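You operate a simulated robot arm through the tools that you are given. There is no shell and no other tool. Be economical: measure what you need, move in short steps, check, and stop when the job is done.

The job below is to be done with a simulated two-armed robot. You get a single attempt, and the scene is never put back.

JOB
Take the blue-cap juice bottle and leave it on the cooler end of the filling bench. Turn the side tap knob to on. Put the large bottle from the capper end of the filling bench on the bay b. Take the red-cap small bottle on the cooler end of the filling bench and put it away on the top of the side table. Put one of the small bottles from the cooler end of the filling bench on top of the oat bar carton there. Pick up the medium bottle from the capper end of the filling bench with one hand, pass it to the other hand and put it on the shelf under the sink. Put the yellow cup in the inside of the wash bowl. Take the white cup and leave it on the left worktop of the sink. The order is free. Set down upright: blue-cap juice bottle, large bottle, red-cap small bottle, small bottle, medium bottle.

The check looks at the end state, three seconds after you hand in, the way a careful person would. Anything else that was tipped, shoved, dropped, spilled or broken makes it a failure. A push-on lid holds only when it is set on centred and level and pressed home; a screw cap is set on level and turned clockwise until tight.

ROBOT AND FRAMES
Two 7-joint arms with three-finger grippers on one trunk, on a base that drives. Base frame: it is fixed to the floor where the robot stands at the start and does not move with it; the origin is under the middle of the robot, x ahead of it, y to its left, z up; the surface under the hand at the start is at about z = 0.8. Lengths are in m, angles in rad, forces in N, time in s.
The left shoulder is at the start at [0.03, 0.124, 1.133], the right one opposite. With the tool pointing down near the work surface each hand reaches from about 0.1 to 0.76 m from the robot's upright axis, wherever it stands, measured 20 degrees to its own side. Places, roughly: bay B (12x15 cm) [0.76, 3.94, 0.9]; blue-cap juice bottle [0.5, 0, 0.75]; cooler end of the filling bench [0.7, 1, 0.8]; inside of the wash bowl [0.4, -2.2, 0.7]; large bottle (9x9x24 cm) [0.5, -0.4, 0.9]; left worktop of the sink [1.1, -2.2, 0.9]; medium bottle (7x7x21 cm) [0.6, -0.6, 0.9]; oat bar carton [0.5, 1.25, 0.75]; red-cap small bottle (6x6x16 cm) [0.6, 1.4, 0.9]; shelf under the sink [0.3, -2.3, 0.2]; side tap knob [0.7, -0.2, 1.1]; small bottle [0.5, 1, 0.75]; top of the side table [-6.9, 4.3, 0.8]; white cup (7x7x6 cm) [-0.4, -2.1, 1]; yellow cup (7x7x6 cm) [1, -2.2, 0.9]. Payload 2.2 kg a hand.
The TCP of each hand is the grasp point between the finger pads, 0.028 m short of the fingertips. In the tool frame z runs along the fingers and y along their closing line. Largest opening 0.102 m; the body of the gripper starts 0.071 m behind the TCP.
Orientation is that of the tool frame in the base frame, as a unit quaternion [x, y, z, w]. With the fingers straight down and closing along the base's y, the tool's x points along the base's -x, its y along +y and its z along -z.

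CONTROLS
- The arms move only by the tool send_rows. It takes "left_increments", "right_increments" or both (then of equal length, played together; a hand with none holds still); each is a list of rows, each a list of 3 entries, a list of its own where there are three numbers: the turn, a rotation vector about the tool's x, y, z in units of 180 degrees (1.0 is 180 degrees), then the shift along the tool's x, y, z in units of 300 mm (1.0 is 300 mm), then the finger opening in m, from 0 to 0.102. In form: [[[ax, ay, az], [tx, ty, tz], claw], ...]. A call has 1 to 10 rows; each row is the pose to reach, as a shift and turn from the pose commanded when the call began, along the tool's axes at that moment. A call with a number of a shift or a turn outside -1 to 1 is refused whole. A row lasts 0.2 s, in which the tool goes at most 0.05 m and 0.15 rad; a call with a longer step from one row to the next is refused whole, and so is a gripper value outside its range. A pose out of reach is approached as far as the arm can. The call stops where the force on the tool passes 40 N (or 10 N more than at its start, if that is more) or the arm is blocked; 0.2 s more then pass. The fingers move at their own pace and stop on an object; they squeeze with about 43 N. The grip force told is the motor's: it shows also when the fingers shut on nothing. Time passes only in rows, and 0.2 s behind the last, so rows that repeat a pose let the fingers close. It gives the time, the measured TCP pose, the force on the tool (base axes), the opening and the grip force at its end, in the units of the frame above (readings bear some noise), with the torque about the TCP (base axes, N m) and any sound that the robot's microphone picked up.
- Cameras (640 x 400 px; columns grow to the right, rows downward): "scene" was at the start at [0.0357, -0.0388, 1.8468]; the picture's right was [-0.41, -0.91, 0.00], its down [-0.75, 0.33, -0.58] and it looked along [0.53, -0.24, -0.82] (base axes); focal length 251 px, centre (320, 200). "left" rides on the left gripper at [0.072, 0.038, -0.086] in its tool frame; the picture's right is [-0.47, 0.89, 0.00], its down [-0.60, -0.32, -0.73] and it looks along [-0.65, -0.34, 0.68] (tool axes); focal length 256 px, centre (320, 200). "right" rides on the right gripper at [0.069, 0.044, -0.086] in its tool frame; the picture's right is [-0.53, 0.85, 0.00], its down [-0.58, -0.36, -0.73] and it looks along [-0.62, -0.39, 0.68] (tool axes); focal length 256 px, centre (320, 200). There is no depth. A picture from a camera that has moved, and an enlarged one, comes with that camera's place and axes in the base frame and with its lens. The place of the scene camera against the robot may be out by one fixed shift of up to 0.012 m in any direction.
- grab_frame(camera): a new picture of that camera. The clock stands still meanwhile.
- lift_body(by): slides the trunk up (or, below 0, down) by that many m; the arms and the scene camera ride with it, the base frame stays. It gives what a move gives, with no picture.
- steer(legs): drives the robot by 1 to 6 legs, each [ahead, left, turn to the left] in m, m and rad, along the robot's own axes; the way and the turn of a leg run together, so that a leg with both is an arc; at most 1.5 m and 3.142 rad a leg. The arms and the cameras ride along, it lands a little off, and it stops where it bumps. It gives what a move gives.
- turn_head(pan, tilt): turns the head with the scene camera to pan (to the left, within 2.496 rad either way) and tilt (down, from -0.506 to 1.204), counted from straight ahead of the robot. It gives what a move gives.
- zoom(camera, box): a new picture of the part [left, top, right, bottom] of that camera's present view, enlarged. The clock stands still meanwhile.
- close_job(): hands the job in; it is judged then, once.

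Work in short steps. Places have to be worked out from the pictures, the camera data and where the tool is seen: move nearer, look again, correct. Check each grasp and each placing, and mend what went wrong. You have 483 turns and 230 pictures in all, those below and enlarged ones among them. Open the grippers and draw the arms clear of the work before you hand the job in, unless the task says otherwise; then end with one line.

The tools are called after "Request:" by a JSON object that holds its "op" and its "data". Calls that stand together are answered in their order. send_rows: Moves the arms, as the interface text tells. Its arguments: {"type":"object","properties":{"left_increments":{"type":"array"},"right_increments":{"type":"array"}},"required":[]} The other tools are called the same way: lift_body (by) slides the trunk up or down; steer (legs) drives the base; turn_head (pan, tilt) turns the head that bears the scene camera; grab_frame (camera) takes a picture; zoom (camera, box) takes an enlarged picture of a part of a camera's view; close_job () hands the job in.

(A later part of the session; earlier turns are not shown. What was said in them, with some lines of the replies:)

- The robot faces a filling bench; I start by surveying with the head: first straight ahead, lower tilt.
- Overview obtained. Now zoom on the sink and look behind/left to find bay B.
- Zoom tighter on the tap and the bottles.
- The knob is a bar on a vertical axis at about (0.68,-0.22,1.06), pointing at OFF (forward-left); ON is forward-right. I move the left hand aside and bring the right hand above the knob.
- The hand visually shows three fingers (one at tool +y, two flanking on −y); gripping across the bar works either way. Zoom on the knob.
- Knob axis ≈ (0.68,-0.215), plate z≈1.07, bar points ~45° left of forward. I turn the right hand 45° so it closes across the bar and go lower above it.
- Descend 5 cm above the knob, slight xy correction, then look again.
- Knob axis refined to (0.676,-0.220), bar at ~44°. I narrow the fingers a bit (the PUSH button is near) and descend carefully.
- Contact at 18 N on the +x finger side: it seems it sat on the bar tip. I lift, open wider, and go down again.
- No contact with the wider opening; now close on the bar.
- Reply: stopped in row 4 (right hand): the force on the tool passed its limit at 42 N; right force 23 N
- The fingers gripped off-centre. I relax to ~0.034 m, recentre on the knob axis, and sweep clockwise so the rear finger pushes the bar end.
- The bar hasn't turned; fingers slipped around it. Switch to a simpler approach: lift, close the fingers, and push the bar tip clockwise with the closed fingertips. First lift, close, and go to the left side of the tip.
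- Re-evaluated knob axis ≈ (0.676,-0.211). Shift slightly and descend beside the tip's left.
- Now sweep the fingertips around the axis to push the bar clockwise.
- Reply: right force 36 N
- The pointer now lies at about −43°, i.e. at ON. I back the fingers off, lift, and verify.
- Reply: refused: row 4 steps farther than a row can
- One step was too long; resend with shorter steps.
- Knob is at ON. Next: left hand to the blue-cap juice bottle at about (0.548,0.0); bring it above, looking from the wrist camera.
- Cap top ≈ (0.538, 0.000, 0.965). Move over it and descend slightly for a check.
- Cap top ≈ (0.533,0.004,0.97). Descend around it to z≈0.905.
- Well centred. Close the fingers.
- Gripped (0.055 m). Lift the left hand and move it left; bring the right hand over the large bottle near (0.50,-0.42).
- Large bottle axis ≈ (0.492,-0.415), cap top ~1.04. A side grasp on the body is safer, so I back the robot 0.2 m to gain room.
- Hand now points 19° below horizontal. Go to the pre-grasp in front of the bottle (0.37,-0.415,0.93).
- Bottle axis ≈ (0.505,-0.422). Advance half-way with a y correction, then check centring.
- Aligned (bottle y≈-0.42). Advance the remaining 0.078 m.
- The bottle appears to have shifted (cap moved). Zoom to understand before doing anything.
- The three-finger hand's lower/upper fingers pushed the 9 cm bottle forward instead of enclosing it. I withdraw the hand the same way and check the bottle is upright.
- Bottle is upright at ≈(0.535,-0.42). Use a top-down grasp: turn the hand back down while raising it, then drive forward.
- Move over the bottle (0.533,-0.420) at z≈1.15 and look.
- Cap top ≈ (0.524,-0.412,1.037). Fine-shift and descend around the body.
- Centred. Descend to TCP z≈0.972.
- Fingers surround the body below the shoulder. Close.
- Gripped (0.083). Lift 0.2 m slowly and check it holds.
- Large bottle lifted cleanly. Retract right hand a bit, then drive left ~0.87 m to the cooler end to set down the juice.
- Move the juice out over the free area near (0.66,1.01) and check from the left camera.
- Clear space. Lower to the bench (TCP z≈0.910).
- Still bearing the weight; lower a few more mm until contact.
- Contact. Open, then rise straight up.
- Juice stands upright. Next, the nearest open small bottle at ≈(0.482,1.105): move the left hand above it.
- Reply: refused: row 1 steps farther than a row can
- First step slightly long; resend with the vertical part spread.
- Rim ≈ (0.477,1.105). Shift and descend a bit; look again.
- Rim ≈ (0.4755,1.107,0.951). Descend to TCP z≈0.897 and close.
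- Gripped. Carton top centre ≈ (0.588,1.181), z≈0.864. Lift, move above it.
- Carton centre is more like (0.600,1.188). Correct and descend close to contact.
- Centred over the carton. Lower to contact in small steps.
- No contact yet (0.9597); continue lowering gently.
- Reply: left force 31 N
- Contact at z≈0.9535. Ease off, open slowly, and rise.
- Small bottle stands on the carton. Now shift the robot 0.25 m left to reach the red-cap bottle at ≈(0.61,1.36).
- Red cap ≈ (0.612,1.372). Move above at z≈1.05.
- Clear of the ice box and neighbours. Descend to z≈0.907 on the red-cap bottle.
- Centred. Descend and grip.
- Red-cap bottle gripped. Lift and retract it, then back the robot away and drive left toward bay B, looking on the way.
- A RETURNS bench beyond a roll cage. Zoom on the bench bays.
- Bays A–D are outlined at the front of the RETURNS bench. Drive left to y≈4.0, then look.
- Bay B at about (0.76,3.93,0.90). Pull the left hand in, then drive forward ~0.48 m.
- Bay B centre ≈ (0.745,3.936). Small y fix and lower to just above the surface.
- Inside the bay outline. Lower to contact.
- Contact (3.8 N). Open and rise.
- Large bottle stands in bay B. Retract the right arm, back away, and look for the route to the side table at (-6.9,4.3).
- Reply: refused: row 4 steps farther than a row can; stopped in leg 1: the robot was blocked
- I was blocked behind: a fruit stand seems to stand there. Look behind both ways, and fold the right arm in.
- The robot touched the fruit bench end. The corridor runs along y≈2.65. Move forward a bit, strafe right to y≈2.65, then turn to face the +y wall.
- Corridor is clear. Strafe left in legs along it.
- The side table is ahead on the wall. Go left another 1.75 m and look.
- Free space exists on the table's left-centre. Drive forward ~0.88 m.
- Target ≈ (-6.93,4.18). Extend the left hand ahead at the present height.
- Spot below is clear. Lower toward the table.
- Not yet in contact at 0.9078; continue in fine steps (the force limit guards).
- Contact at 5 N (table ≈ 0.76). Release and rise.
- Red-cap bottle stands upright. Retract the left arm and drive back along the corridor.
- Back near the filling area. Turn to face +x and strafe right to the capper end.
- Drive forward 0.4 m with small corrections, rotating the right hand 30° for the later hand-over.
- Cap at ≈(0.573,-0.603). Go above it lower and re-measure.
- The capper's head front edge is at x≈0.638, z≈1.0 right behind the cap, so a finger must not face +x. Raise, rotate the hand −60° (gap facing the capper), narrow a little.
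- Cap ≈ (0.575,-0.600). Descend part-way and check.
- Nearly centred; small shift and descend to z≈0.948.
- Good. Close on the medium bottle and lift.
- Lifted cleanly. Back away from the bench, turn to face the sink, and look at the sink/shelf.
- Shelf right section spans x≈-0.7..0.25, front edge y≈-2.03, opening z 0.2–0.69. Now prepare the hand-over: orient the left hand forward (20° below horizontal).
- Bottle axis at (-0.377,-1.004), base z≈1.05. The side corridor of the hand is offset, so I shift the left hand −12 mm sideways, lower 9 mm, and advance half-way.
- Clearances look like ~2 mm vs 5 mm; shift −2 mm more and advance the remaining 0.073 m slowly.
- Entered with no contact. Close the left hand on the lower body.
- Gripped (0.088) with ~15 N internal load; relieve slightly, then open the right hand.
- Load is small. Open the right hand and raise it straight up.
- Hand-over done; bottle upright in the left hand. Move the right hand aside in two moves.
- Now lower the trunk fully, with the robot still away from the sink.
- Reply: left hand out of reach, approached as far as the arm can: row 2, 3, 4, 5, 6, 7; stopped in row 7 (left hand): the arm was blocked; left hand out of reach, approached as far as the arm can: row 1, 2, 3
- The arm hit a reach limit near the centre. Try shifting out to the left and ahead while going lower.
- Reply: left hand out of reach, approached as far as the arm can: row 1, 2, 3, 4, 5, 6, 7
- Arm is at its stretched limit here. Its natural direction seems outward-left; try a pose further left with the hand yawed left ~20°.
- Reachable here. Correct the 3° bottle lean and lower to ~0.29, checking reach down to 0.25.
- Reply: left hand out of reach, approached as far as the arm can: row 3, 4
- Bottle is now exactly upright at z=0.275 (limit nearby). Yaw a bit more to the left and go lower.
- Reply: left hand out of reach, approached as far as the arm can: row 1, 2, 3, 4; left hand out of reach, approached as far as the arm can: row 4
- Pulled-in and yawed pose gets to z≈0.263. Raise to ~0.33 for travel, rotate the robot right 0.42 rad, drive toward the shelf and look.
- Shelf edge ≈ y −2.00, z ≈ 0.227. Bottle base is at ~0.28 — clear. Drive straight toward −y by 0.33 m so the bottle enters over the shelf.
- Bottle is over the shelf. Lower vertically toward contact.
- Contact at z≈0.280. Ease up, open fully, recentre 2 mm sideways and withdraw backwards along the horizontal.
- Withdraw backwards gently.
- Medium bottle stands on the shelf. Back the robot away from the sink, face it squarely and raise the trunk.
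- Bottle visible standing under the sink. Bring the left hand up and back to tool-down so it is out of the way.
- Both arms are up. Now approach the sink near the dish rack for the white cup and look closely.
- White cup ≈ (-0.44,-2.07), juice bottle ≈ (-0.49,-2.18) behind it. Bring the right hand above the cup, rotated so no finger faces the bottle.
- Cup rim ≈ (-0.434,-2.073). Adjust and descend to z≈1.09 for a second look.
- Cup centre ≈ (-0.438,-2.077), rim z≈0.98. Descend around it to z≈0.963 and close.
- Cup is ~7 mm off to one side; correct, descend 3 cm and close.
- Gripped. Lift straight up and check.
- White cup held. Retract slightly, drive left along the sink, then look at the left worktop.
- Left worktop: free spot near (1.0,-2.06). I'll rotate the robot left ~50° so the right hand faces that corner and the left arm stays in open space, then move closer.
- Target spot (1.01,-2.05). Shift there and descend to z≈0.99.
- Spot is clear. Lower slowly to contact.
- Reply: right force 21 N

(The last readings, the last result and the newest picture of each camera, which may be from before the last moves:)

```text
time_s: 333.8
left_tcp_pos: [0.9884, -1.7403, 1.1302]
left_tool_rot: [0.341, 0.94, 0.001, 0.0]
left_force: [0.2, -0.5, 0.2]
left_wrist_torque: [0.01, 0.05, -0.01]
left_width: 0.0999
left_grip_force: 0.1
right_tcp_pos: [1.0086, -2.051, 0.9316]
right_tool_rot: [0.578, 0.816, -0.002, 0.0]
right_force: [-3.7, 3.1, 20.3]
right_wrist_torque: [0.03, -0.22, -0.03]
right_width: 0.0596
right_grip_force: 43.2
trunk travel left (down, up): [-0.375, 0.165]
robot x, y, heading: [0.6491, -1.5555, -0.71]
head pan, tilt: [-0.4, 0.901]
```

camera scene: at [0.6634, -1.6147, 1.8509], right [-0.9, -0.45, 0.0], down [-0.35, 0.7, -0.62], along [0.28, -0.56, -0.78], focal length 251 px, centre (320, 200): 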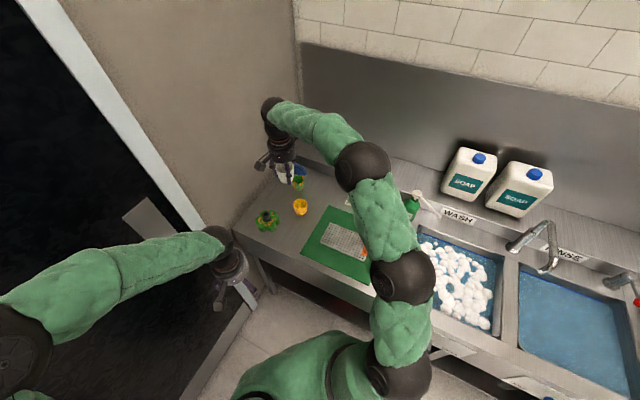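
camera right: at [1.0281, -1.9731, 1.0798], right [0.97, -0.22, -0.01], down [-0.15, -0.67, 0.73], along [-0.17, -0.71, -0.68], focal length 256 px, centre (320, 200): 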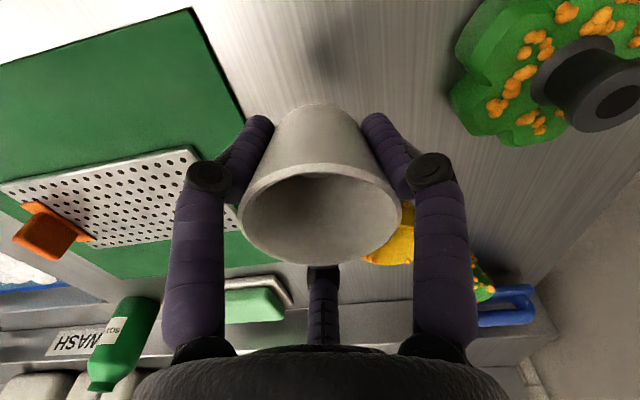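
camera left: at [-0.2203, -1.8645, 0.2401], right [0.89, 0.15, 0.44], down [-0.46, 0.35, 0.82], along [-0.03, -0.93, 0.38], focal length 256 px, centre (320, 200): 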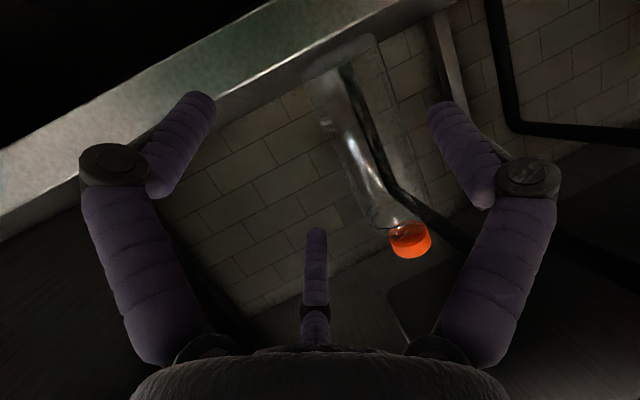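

Contact at z≈0.932. Ease off, open moderately, rise.

Request:
{"op": "send_rows", "data": {"right_increments": [[[0, 0, 0], [0, 0, -0.012], 0.05], [[0, 0, 0], [0, 0, -0.012], 0.07], [[0, 0, 0], [0, 0, -0.012], 0.085], [[0, 0, 0], [0, 0, -0.012], 0.085], [[0, 0, 0], [0, 0, -0.1], 0.085], [[0, 0, 0], [0, 0, -0.25], 0.085], [[0, 0, 0], [0, 0, -0.4], 0.085], [[0, 0, 0], [0, 0, -0.55], 0.085]]}}

Request:
{"op": "grab_frame", "data": {"camera": "right"}}

Request:
{"op": "zoom", "data": {"camera": "scene", "box": [230, 150, 390, 280]}}

```text
time_s: 335.6
left_tcp_pos: [0.9894, -1.7407, 1.1286]
left_tool_rot: [0.341, 0.94, 0.0, 0.0]
left_force: [-0.3, -0.1, 0.6]
left_wrist_torque: [0.0, -0.02, 0.03]
left_width: 0.1002
left_grip_force: 0.0
right_tcp_pos: [1.0082, -2.0493, 1.0936]
right_tool_rot: [0.577, 0.816, -0.001, -0.004]
right_force: [-0.2, -0.5, -1.0]
right_wrist_torque: [0.0, 0.0, -0.01]
right_width: 0.0851
right_grip_force: 0.0
trunk travel left (down, up): [-0.375, 0.165]
robot x, y, heading: [0.6532, -1.5566, -0.71]
head pan, tilt: [-0.4, 0.901]
```

```text
72 pictures are left
camera right: at [1.0284, -1.9719, 1.1785], right [0.98, -0.22, -0.01], down [-0.15, -0.67, 0.73], along [-0.17, -0.71, -0.68], focal length 256 px, centre (320, 200)
```

right: 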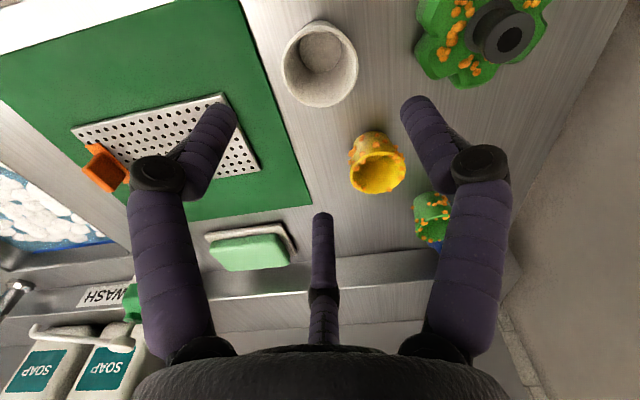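

```text
3.08 times, centred on (310, 215) of scene
camera zoom: at [0.6624, -1.6133, 1.8509], right [-0.9, -0.44, 0.0], down [-0.35, 0.7, -0.62], along [0.28, -0.56, -0.78], focal length 772 px, centre (351, 154)
```

zoom: 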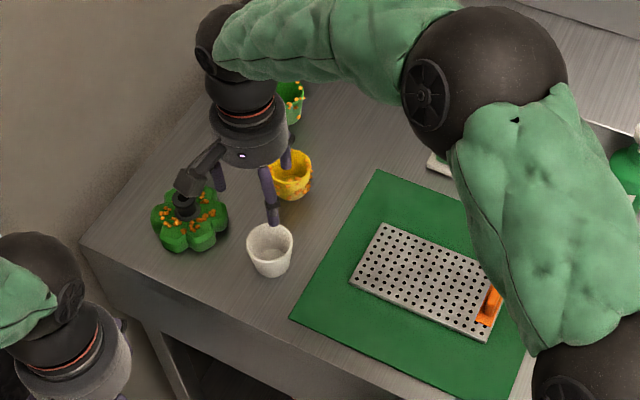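

White cup is upright on the worktop. Now the yellow cup at ≈(1.051,-2.18): move above it.

Request:
{"op": "send_rows", "data": {"right_increments": [[[0, 0, 0], [-0.12, -0.002, 0], 0.085], [[0, 0, 0], [-0.24, -0.004, 0], 0.085], [[0, 0, 0], [-0.36, -0.007, 0], 0.085], [[0, 0, 0], [-0.46, -0.009, 0], 0.085]]}}

Request:
{"op": "grab_frame", "data": {"camera": "right"}}

```text
time_s: 336.6
left_tcp_pos: [0.9894, -1.742, 1.1279]
left_tool_rot: [0.341, 0.94, 0.001, -0.001]
left_force: [0.1, -0.2, 0.2]
left_wrist_torque: [-0.02, 0.05, 0.03]
left_width: 0.0998
left_grip_force: 0.0
right_tcp_pos: [1.052, -2.1847, 1.0914]
right_tool_rot: [0.577, 0.817, -0.002, -0.003]
right_force: [0.3, -0.4, 0.4]
right_wrist_torque: [0.05, 0.01, 0.01]
right_width: 0.0848
right_grip_force: 0.1
trunk travel left (down, up): [-0.375, 0.165]
robot x, y, heading: [0.6529, -1.5582, -0.71]
head pan, tilt: [-0.4, 0.901]
```

```text
70 pictures are left
camera right: at [1.0722, -2.1054, 1.1774], right [0.97, -0.22, -0.01], down [-0.15, -0.67, 0.73], along [-0.17, -0.71, -0.68], focal length 256 px, centre (320, 200)
```

right: 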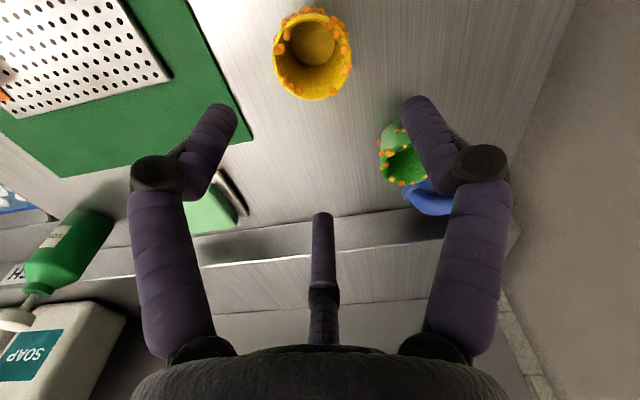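

Rim ≈ (1.049,-2.178,0.95). Adjust, descend to ~0.985 and check.

Request:
{"op": "send_rows", "data": {"right_increments": [[[0, 0, 0], [0.026, -0.002, 0.1], 0.085], [[0, 0, 0], [0.026, -0.002, 0.22], 0.085], [[0, 0, 0], [0.026, -0.002, 0.35], 0.085]]}}

Request:
{"op": "grab_frame", "data": {"camera": "right"}}

```text
time_s: 337.4
left_tcp_pos: [0.9908, -1.7429, 1.1287]
left_tool_rot: [0.34, 0.94, 0.0, -0.001]
left_force: [-0.9, 0.9, -0.5]
left_wrist_torque: [0.02, -0.01, 0.04]
left_width: 0.1002
left_grip_force: 0.1
right_tcp_pos: [1.0489, -2.1771, 0.9882]
right_tool_rot: [0.578, 0.816, -0.002, -0.002]
right_force: [0.4, -0.5, 0.5]
right_wrist_torque: [0.06, -0.04, 0.07]
right_width: 0.0852
right_grip_force: 0.2
trunk travel left (down, up): [-0.375, 0.165]
robot x, y, heading: [0.6533, -1.5594, -0.709]
head pan, tilt: [-0.4, 0.901]
```

```text
69 pictures are left
camera right: at [1.0684, -2.098, 1.0729], right [0.97, -0.22, -0.01], down [-0.15, -0.66, 0.73], along [-0.17, -0.71, -0.68], focal length 256 px, centre (320, 200)
```

right: 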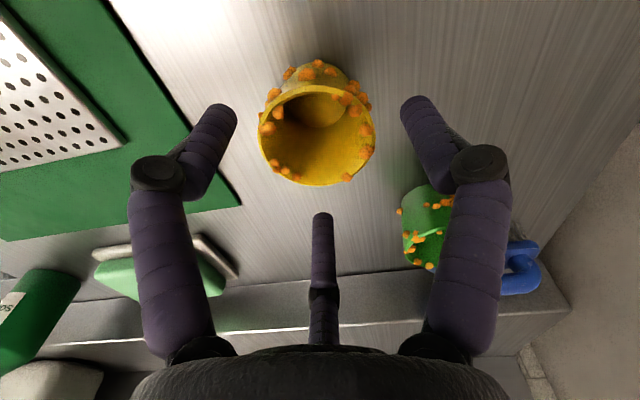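

Centred. Descend 4.8 cm and close.

Request:
{"op": "send_rows", "data": {"right_increments": [[[0, 0, 0], [0, 0, 0.08], 0.085], [[0, 0, 0], [0, 0, 0.16], 0.085], [[0, 0, 0], [0, 0, 0.16], 0.07], [[0, 0, 0], [0, 0, 0.16], 0.055], [[0, 0, 0], [0, 0, 0.16], 0.04], [[0, 0, 0], [0, 0, 0.16], 0.04]]}}

Request:
{"op": "send_rows", "data": {"right_increments": [[[0, 0, 0], [0, 0, -0.06], 0.04], [[0, 0, 0], [0, 0, -0.2], 0.04], [[0, 0, 0], [0, 0, -0.35], 0.04], [[0, 0, 0], [0, 0, -0.5], 0.04], [[0, 0, 0], [0, 0, -0.65], 0.04], [[0, 0, 0], [0, 0, -0.8], 0.04]]}}

Request:
{"op": "grab_frame", "data": {"camera": "right"}}

```text
time_s: 338.8
left_tcp_pos: [0.9894, -1.7415, 1.1282]
left_tool_rot: [0.34, 0.94, 0.001, -0.001]
left_force: [0.0, -0.2, 0.1]
left_wrist_torque: [0.03, 0.0, -0.01]
left_width: 0.1
left_grip_force: 0.0
right_tcp_pos: [1.0482, -2.1757, 0.9397]
right_tool_rot: [0.578, 0.816, -0.001, -0.002]
right_force: [0.0, 0.2, 0.8]
right_wrist_torque: [-0.01, 0.01, -0.02]
right_width: 0.0602
right_grip_force: 43.2
trunk travel left (down, up): [-0.375, 0.165]
robot x, y, heading: [0.6513, -1.5552, -0.711]
head pan, tilt: [-0.4, 0.901]
```

```text
time_s: 340.2
left_tcp_pos: [0.9892, -1.7413, 1.1298]
left_tool_rot: [0.34, 0.94, 0.0, 0.0]
left_force: [0.0, 0.8, -0.2]
left_wrist_torque: [-0.02, 0.01, 0.0]
left_width: 0.0998
left_grip_force: 0.1
right_tcp_pos: [1.0502, -2.1726, 1.1811]
right_tool_rot: [0.578, 0.816, -0.001, -0.003]
right_force: [0.2, 0.4, -1.2]
right_wrist_torque: [-0.02, 0.02, -0.02]
right_width: 0.06
right_grip_force: 43.5
trunk travel left (down, up): [-0.375, 0.165]
robot x, y, heading: [0.6552, -1.5535, -0.71]
head pan, tilt: [-0.4, 0.901]
```

```text
68 pictures are left
camera right: at [1.0694, -2.0942, 1.2657], right [0.97, -0.22, -0.01], down [-0.15, -0.67, 0.73], along [-0.17, -0.71, -0.68], focal length 256 px, centre (320, 200)
```

right: 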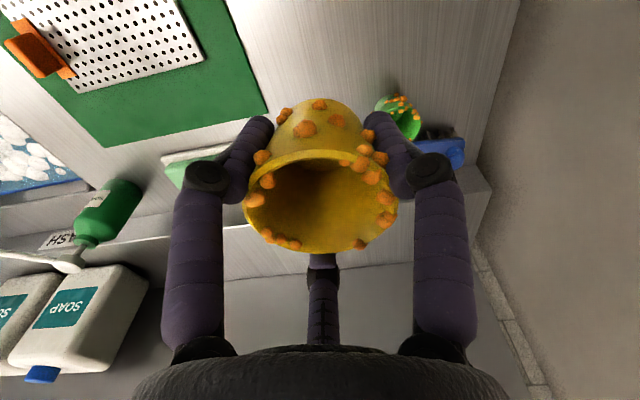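

Yellow cup held. Raise a bit more and rotate the robot back to face the sink, bringing the cup over the wash bowl.

Request:
{"op": "send_rows", "data": {"right_increments": [[[0, 0, 0], [0.1, 0, -0.12], 0.04], [[0, 0, 0], [0.2, 0, -0.24], 0.04], [[0, 0, 0], [0.3, 0, -0.3], 0.04]]}}

Request:
{"op": "steer", "data": {"legs": [[0, 0, -0.87]]}}

Request:
{"op": "turn_head", "data": {"pan": -0.2, "tilt": 0.9}}

Request:
{"op": "grab_frame", "data": {"camera": "scene"}}

Request:
{"op": "grab_frame", "data": {"camera": "right"}}

```text
time_s: 341.0
left_tcp_pos: [0.9891, -1.7404, 1.1295]
left_tool_rot: [0.34, 0.94, 0.0, 0.0]
left_force: [0.2, -0.2, -0.5]
left_wrist_torque: [-0.02, 0.0, -0.04]
left_width: 0.0997
left_grip_force: 0.1
right_tcp_pos: [1.0188, -2.087, 1.2708]
right_tool_rot: [0.578, 0.816, -0.002, -0.004]
right_force: [-0.9, 0.6, 0.2]
right_wrist_torque: [-0.02, -0.03, 0.0]
right_width: 0.0598
right_grip_force: 42.8
trunk travel left (down, up): [-0.375, 0.165]
robot x, y, heading: [0.6528, -1.5568, -0.712]
head pan, tilt: [-0.4, 0.901]
```

```text
time_s: 343.7
left_tcp_pos: [0.7273, -1.9334, 1.1281]
left_tool_rot: [0.706, 0.709, 0.0, -0.001]
left_force: [0.2, -0.6, -0.6]
left_wrist_torque: [-0.01, 0.01, -0.03]
left_width: 0.1
left_grip_force: 0.0
right_tcp_pos: [0.4816, -2.181, 1.2691]
right_tool_rot: [0.868, 0.496, 0.0, -0.003]
right_force: [-0.3, 0.6, -0.6]
right_wrist_torque: [0.0, -0.03, -0.03]
right_width: 0.0599
right_grip_force: 42.8
trunk travel left (down, up): [-0.375, 0.165]
robot x, y, heading: [0.6507, -1.5562, -1.587]
head pan, tilt: [-0.4, 0.901]
```

```text
time_s: 344.4
left_tcp_pos: [0.7284, -1.9331, 1.1296]
left_tool_rot: [0.706, 0.708, 0.0, -0.001]
left_force: [-0.5, 0.2, 0.7]
left_wrist_torque: [-0.01, 0.0, 0.0]
left_width: 0.1001
left_grip_force: 0.1
right_tcp_pos: [0.4813, -2.1813, 1.2691]
right_tool_rot: [0.869, 0.495, 0.001, -0.003]
right_force: [0.3, 0.1, -1.0]
right_wrist_torque: [-0.01, 0.0, -0.02]
right_width: 0.0597
right_grip_force: 43.6
trunk travel left (down, up): [-0.375, 0.165]
robot x, y, heading: [0.6529, -1.5585, -1.584]
head pan, tilt: [-0.201, 0.901]
```

```text
67 pictures are left
camera scene: at [0.6364, -1.6102, 1.8509], right [-0.98, 0.21, 0.0], down [0.17, 0.77, -0.62], along [-0.13, -0.61, -0.78], focal length 251 px, centre (320, 200)
```

scene: 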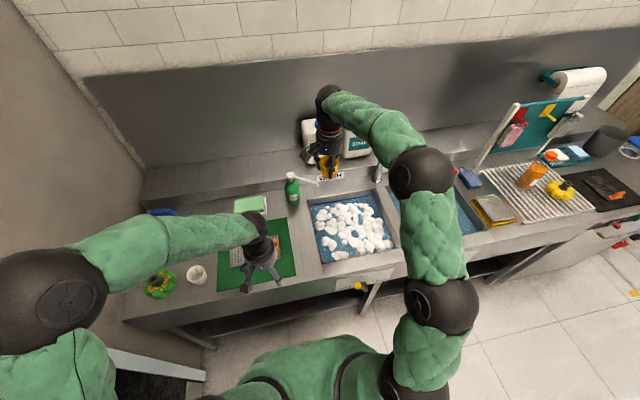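

```text
66 pictures are left
camera right: at [0.5553, -2.1452, 1.3546], right [0.46, -0.89, -0.01], down [-0.6, -0.32, 0.73], along [-0.65, -0.33, -0.68], focal length 256 px, centre (320, 200)
```

right: 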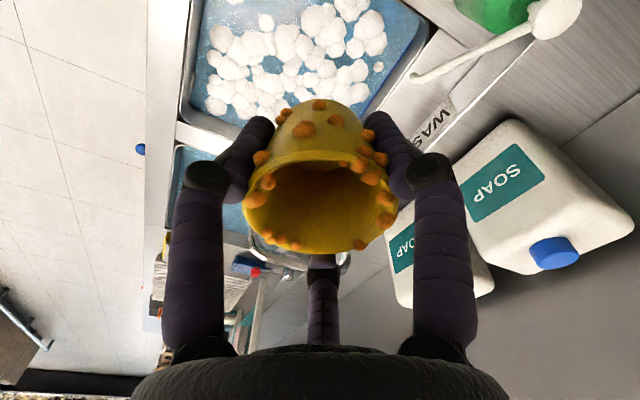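

Check the dish-rack bottle and move the cup above the bowl centre (≈0.385,-2.17).

Request:
{"op": "zoom", "data": {"camera": "scene", "box": [460, 100, 620, 230]}}

Request:
{"op": "send_rows", "data": {"right_increments": [[[0, 0, 0], [-0.06, -0.14, 0], 0.04], [[0, 0, 0], [-0.121, -0.28, 0.0], 0.04], [[0, 0, 0], [-0.121, -0.28, 0.15], 0.04], [[0, 0, 0], [-0.121, -0.28, 0.3], 0.04], [[0, 0, 0], [-0.121, -0.28, 0.45], 0.04], [[0, 0, 0], [-0.121, -0.28, 0.6], 0.04], [[0, 0, 0], [-0.121, -0.28, 0.7], 0.04]]}}

Request:
{"op": "grab_frame", "data": {"camera": "right"}}

Request:
{"op": "zoom", "data": {"camera": "scene", "box": [270, 150, 430, 280]}}

```text
3.08 times, centred on (540, 165) of scene
camera zoom: at [0.6364, -1.6102, 1.8509], right [-0.98, 0.21, 0.0], down [0.17, 0.77, -0.62], along [-0.13, -0.61, -0.78], focal length 772 px, centre (-357, 308)
```

zoom: 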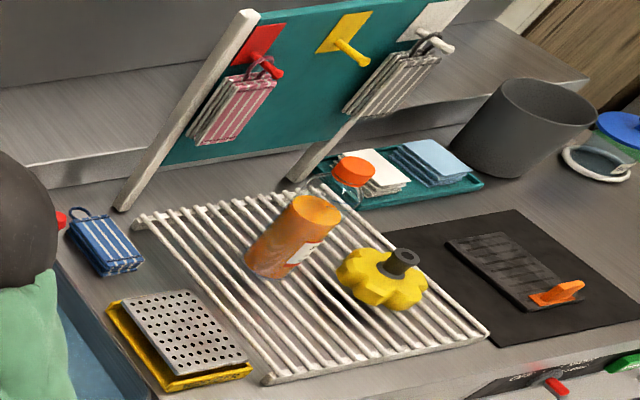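

```text
time_s: 346.0
left_tcp_pos: [0.7268, -1.9329, 1.1289]
left_tool_rot: [0.706, 0.708, 0.0, 0.0]
left_force: [-0.4, -0.4, 0.3]
left_wrist_torque: [0.0, -0.01, 0.03]
left_width: 0.0998
left_grip_force: 0.0
right_tcp_pos: [0.3887, -2.1694, 1.0593]
right_tool_rot: [0.869, 0.495, 0.0, -0.002]
right_force: [-0.2, -0.8, 0.4]
right_wrist_torque: [0.03, -0.03, 0.03]
right_width: 0.0598
right_grip_force: 43.1
trunk travel left (down, up): [-0.375, 0.165]
robot x, y, heading: [0.6513, -1.5563, -1.584]
head pan, tilt: [-0.201, 0.901]
```

```text
64 pictures are left
camera right: at [0.4625, -2.1335, 1.1453], right [0.46, -0.89, -0.01], down [-0.6, -0.32, 0.73], along [-0.65, -0.33, -0.68], focal length 256 px, centre (320, 200)
```

right: 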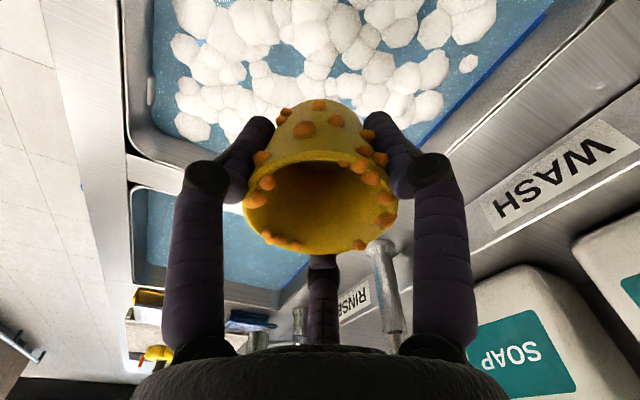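

```text
3.08 times, centred on (350, 215) of scene
camera zoom: at [0.6363, -1.6106, 1.8509], right [-0.98, 0.21, 0.0], down [0.17, 0.77, -0.62], along [-0.13, -0.61, -0.78], focal length 772 px, centre (228, 154)
```

zoom: 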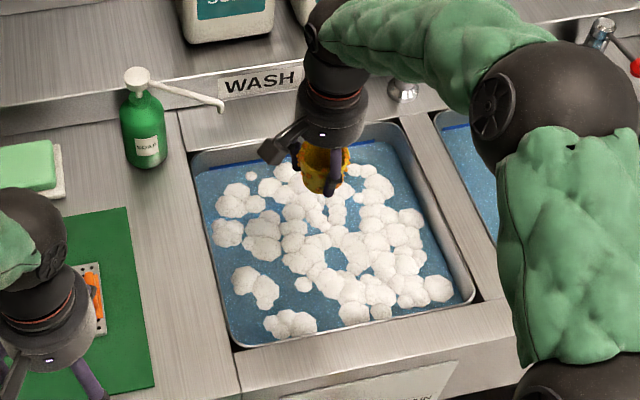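

Positioned over the bowl's middle. Lower into the bowl.

Request:
{"op": "send_rows", "data": {"right_increments": [[[0, 0, 0], [0, 0, 0.15], 0.04], [[0, 0, 0], [0, 0, 0.3], 0.04], [[0, 0, 0], [0, 0, 0.42], 0.04], [[0, 0, 0], [0, 0, 0.54], 0.04], [[0, 0, 0], [0, 0, 0.64], 0.04], [[0, 0, 0], [0, 0, 0.74], 0.04], [[0, 0, 0], [0, 0, 0.82], 0.04]]}}

Request:
{"op": "grab_frame", "data": {"camera": "right"}}

```text
time_s: 347.6
left_tcp_pos: [0.7268, -1.9344, 1.1296]
left_tool_rot: [0.706, 0.708, 0.001, 0.0]
left_force: [0.7, 0.5, 0.3]
left_wrist_torque: [-0.03, 0.01, -0.04]
left_width: 0.1002
left_grip_force: 0.0
right_tcp_pos: [0.3879, -2.1669, 0.8124]
right_tool_rot: [0.869, 0.495, -0.001, -0.003]
right_force: [0.0, 0.3, -0.8]
right_wrist_torque: [0.04, -0.01, 0.0]
right_width: 0.0598
right_grip_force: 43.0
trunk travel left (down, up): [-0.375, 0.165]
robot x, y, heading: [0.6549, -1.5596, -1.582]
head pan, tilt: [-0.201, 0.901]
```

```text
62 pictures are left
camera right: at [0.4624, -2.1311, 0.8992], right [0.46, -0.89, -0.01], down [-0.6, -0.31, 0.73], along [-0.65, -0.33, -0.68], focal length 256 px, centre (320, 200)
```

right: 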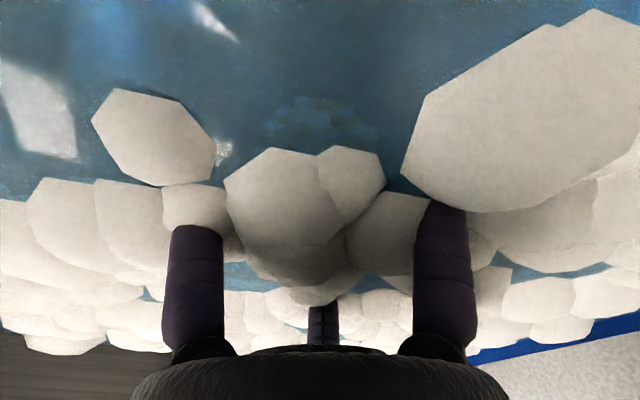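

Cup is under the suds; keep lowering to the bottom.

Request:
{"op": "send_rows", "data": {"right_increments": [[[0, 0, 0], [0, 0, 0.04], 0.04], [[0, 0, 0], [0, 0, 0.08], 0.04], [[0, 0, 0], [0, 0, 0.12], 0.04], [[0, 0, 0], [0, 0, 0.16], 0.04]]}}

```text
time_s: 348.6
left_tcp_pos: [0.7282, -1.9328, 1.1301]
left_tool_rot: [0.706, 0.708, 0.0, 0.0]
left_force: [0.8, 0.0, 0.1]
left_wrist_torque: [0.0, 0.01, 0.0]
left_width: 0.1
left_grip_force: 0.0
right_tcp_pos: [0.3873, -2.1671, 0.767]
right_tool_rot: [0.868, 0.496, -0.002, -0.002]
right_force: [0.3, 0.3, 6.6]
right_wrist_torque: [0.01, -0.13, -0.01]
right_width: 0.0598
right_grip_force: 43.1
trunk travel left (down, up): [-0.375, 0.165]
robot x, y, heading: [0.6516, -1.5562, -1.583]
head pan, tilt: [-0.201, 0.901]
```

Bottom contact (6.6 N). Open and rise.

Request:
{"op": "send_rows", "data": {"right_increments": [[[0, 0, 0], [0, 0, 0], 0.06], [[0, 0, 0], [0, 0, 0], 0.075], [[0, 0, 0], [0, 0, 0], 0.09], [[0, 0, 0], [0, 0, 0.0], 0.09], [[0, 0, 0], [0, 0, -0.1], 0.09], [[0, 0, 0], [0, 0, -0.25], 0.09], [[0, 0, 0], [0, 0, -0.4], 0.09], [[0, 0, 0], [0, 0, -0.55], 0.09], [[0, 0, 0], [0, 0, -0.7], 0.09], [[0, 0, 0], [0, 0, -0.85], 0.09]]}}

Request:
{"op": "send_rows", "data": {"right_increments": [[[0, 0, 0], [0, 0, -0.15], 0.09], [[0, 0, 0], [0, 0, -0.3], 0.09], [[0, 0, 0], [0.12, -0.05, -0.35], 0.09], [[0, 0, 0], [0.25, -0.1, -0.35], 0.09]]}}

Request:
{"op": "zoom", "data": {"camera": "scene", "box": [270, 150, 430, 280]}}

Request:
{"op": "grab_frame", "data": {"camera": "right"}}

```text
time_s: 350.8
left_tcp_pos: [0.7288, -1.9322, 1.1294]
left_tool_rot: [0.706, 0.708, 0.0, 0.0]
left_force: [0.1, -0.7, -0.1]
left_wrist_torque: [-0.04, 0.0, 0.01]
left_width: 0.1001
left_grip_force: 0.1
right_tcp_pos: [0.3898, -2.1679, 1.0226]
right_tool_rot: [0.868, 0.497, 0.0, -0.003]
right_force: [0.0, 0.4, -0.3]
right_wrist_torque: [-0.02, 0.04, 0.02]
right_width: 0.0899
right_grip_force: 0.0
trunk travel left (down, up): [-0.375, 0.165]
robot x, y, heading: [0.6565, -1.5562, -1.58]
head pan, tilt: [-0.201, 0.901]
```

```text
time_s: 351.8
left_tcp_pos: [0.7274, -1.932, 1.1289]
left_tool_rot: [0.707, 0.708, -0.001, 0.0]
left_force: [-0.3, 0.6, 0.1]
left_wrist_torque: [0.01, 0.03, -0.03]
left_width: 0.0999
left_grip_force: 0.1
right_tcp_pos: [0.4026, -2.0878, 1.1299]
right_tool_rot: [0.868, 0.496, -0.001, -0.003]
right_force: [-1.1, 0.6, -0.8]
right_wrist_torque: [-0.05, 0.02, -0.01]
right_width: 0.0901
right_grip_force: 0.0
trunk travel left (down, up): [-0.375, 0.165]
robot x, y, heading: [0.6544, -1.5545, -1.576]
head pan, tilt: [-0.201, 0.901]
```

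```text
3.08 times, centred on (350, 215) of scene
camera zoom: at [0.6367, -1.6085, 1.8509], right [-0.98, 0.21, 0.0], down [0.17, 0.77, -0.62], along [-0.13, -0.61, -0.78], focal length 772 px, centre (228, 154)
```

zoom: 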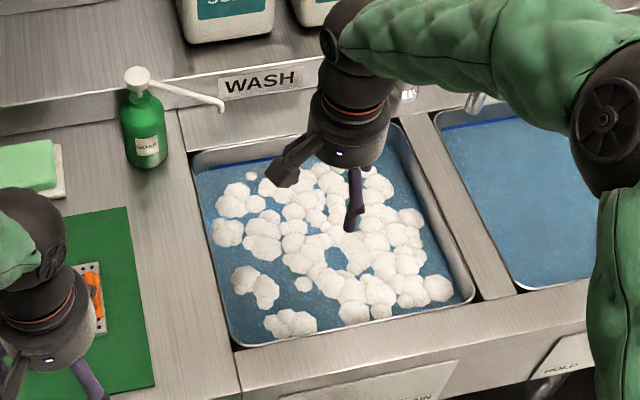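

```text
60 pictures are left
camera right: at [0.4767, -2.0514, 1.2149], right [0.46, -0.89, 0.0], down [-0.6, -0.31, 0.73], along [-0.65, -0.33, -0.68], focal length 256 px, centre (320, 200)
```

right: 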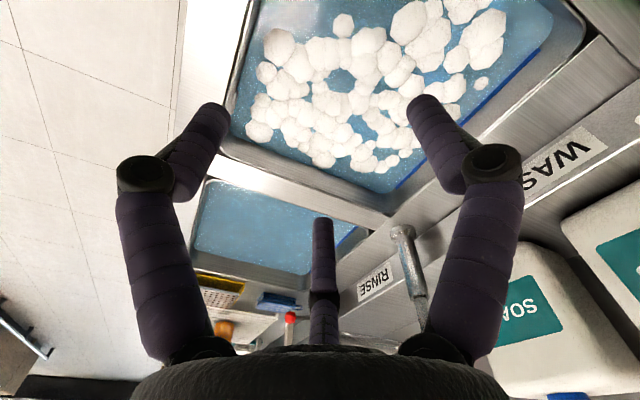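

The cup is released under the suds. Back away from the sink and make a final check of this area.

Request:
{"op": "steer", "data": {"legs": [[-0.35, 0, 0], [0, -0.6, 0]]}}

Request:
{"op": "turn_head", "data": {"pan": 0.3, "tilt": 0.7}}

Request:
{"op": "grab_frame", "data": {"camera": "scene"}}

Request:
{"op": "zoom", "data": {"camera": "scene", "box": [60, 120, 380, 320]}}

Request:
{"op": "turn_head", "data": {"pan": 1.9, "tilt": 0.5}}

Request:
{"op": "grab_frame", "data": {"camera": "scene"}}

```text
time_s: 357.1
left_tcp_pos: [0.1325, -1.5767, 1.1296]
left_tool_rot: [0.706, 0.708, 0.001, 0.0]
left_force: [0.4, -0.7, 0.7]
left_wrist_torque: [0.03, -0.01, 0.0]
left_width: 0.0999
left_grip_force: 0.0
right_tcp_pos: [-0.193, -1.7303, 1.1288]
right_tool_rot: [0.869, 0.495, -0.001, -0.004]
right_force: [-0.1, -0.2, 0.0]
right_wrist_torque: [-0.01, 0.02, 0.02]
right_width: 0.0898
right_grip_force: 0.0
trunk travel left (down, up): [-0.375, 0.165]
robot x, y, heading: [0.0561, -1.2005, -1.583]
head pan, tilt: [-0.201, 0.901]
```

```text
time_s: 358.0
left_tcp_pos: [0.1339, -1.5758, 1.1301]
left_tool_rot: [0.706, 0.708, 0.001, 0.0]
left_force: [-0.2, 0.1, -0.3]
left_wrist_torque: [-0.01, 0.0, 0.02]
left_width: 0.1001
left_grip_force: 0.1
right_tcp_pos: [-0.1927, -1.731, 1.1286]
right_tool_rot: [0.869, 0.495, 0.0, -0.004]
right_force: [-0.8, -0.4, 0.2]
right_wrist_torque: [0.02, -0.01, -0.03]
right_width: 0.0899
right_grip_force: 0.1
trunk travel left (down, up): [-0.375, 0.165]
robot x, y, heading: [0.0585, -1.2013, -1.582]
head pan, tilt: [0.3, 0.7]
```

```text
59 pictures are left
camera scene: at [0.082, -1.2607, 1.867], right [-0.96, -0.28, 0.0], down [-0.18, 0.62, -0.76], along [0.22, -0.73, -0.64], focal length 251 px, centre (320, 200)
```

scene: 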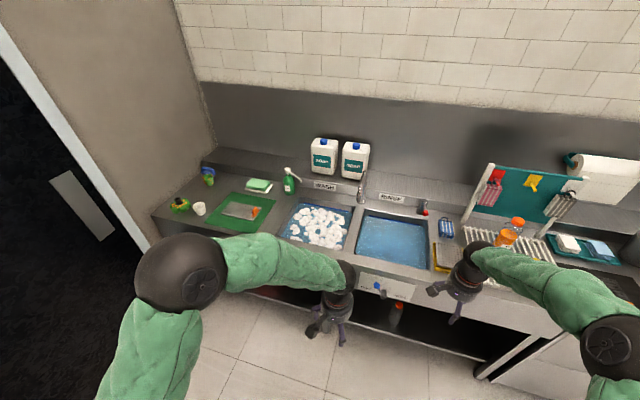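

```text
2.00 times, centred on (220, 220) of scene
camera zoom: at [0.082, -1.2607, 1.867], right [-0.96, -0.28, 0.0], down [-0.18, 0.62, -0.76], along [0.22, -0.73, -0.64], focal length 502 px, centre (520, 160)
```

zoom: 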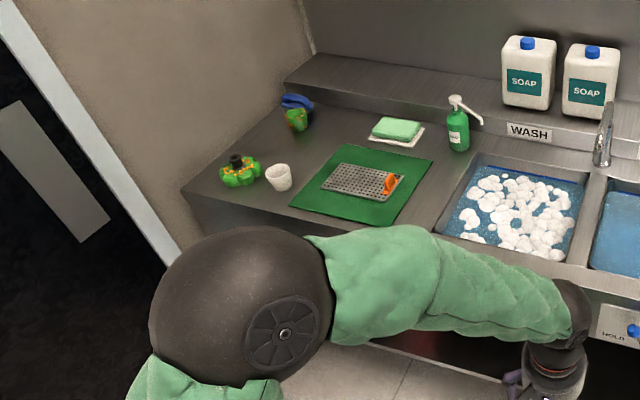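

```text
time_s: 359.7
left_tcp_pos: [0.1325, -1.5754, 1.1285]
left_tool_rot: [0.706, 0.708, 0.0, -0.001]
left_force: [-0.2, 0.2, -0.3]
left_wrist_torque: [0.0, 0.01, -0.01]
left_width: 0.1
left_grip_force: 0.1
right_tcp_pos: [-0.1918, -1.731, 1.1279]
right_tool_rot: [0.869, 0.494, 0.0, -0.004]
right_force: [-0.1, 0.3, 0.3]
right_wrist_torque: [0.02, 0.01, 0.01]
right_width: 0.0901
right_grip_force: 0.1
trunk travel left (down, up): [-0.375, 0.165]
robot x, y, heading: [0.0607, -1.2008, -1.579]
head pan, tilt: [1.901, 0.499]
```

```text
57 pictures are left
camera scene: at [0.1447, -1.151, 1.8848], right [0.31, -0.95, 0.0], down [-0.46, -0.15, -0.88], along [0.83, 0.27, -0.48], focal length 251 px, centre (320, 200)
```

scene: 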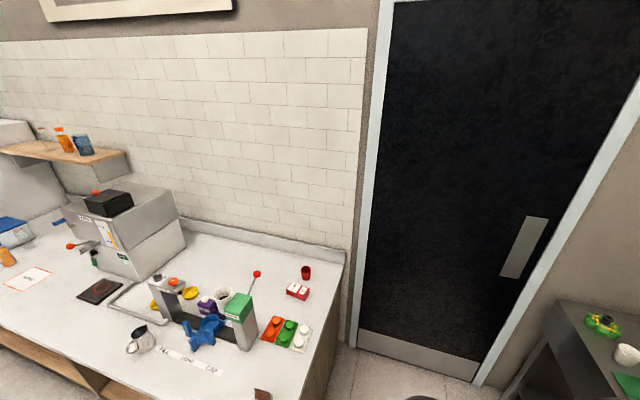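

Quick zoom on the knob and the bench end.

Request:
{"op": "zoom", "data": {"camera": "scene", "box": [120, 250, 320, 375]}}

Request:
{"op": "turn_head", "data": {"pan": 2.3, "tilt": 0.45}}

Request:
{"op": "zoom", "data": {"camera": "scene", "box": [160, 160, 400, 310]}}

```text
3.20 times, centred on (220, 312) of scene
camera zoom: at [0.1447, -1.151, 1.8848], right [0.31, -0.95, 0.0], down [-0.46, -0.15, -0.88], along [0.83, 0.27, -0.48], focal length 803 px, centre (640, -160)
```

zoom: 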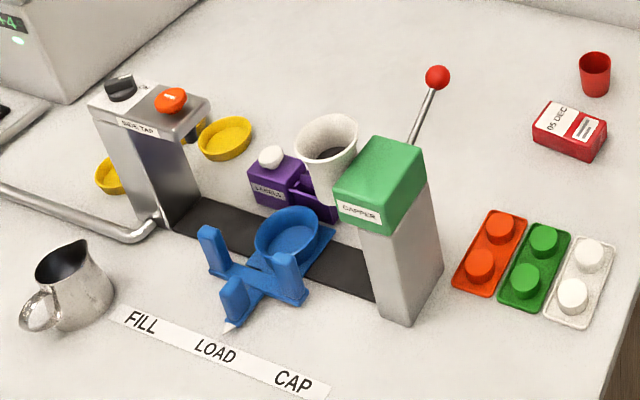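

```text
time_s: 360.5
left_tcp_pos: [0.1319, -1.5777, 1.1301]
left_tool_rot: [0.707, 0.707, 0.0, 0.0]
left_force: [0.1, 1.3, 0.2]
left_wrist_torque: [-0.01, 0.02, -0.05]
left_width: 0.1001
left_grip_force: 0.2
right_tcp_pos: [-0.1931, -1.7305, 1.1288]
right_tool_rot: [0.869, 0.494, 0.0, -0.004]
right_force: [-0.4, -0.6, 0.0]
right_wrist_torque: [-0.02, 0.04, -0.02]
right_width: 0.0901
right_grip_force: 0.2
trunk travel left (down, up): [-0.375, 0.165]
robot x, y, heading: [0.0562, -1.1966, -1.582]
head pan, tilt: [2.3, 0.45]
```

```text
2.67 times, centred on (280, 235) of scene
camera zoom: at [0.1276, -1.119, 1.8892], right [0.66, -0.76, 0.0], down [-0.33, -0.29, -0.9], along [0.68, 0.59, -0.44], focal length 669 px, centre (427, 107)
```

zoom: 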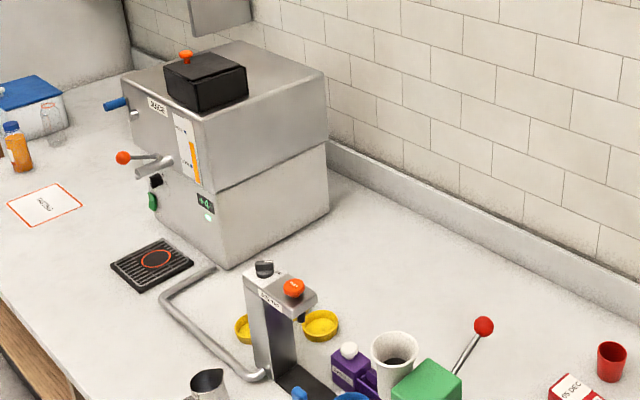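

Everything is in place: the knob is at ON, the bottles and cups are where they belong, the grippers are open and the arms are clear. I hand in the job.

Request:
{"op": "close_job", "data": {}}

```text
The job is handed in.
```

I finished all eight tasks and handed the job in. The bottles stand upright, and the white cup and tap knob were visibly right when last seen. The yellow cup was set down on the bottom of the wash bowl, but it is hidden under the suds, so I could not see it afterwards. There were two bumps on the way: I pushed the large bottle a few centimetres before lifting it, and the base touched the fruit bench while backing up. I saw nothing tipped or moved by either.
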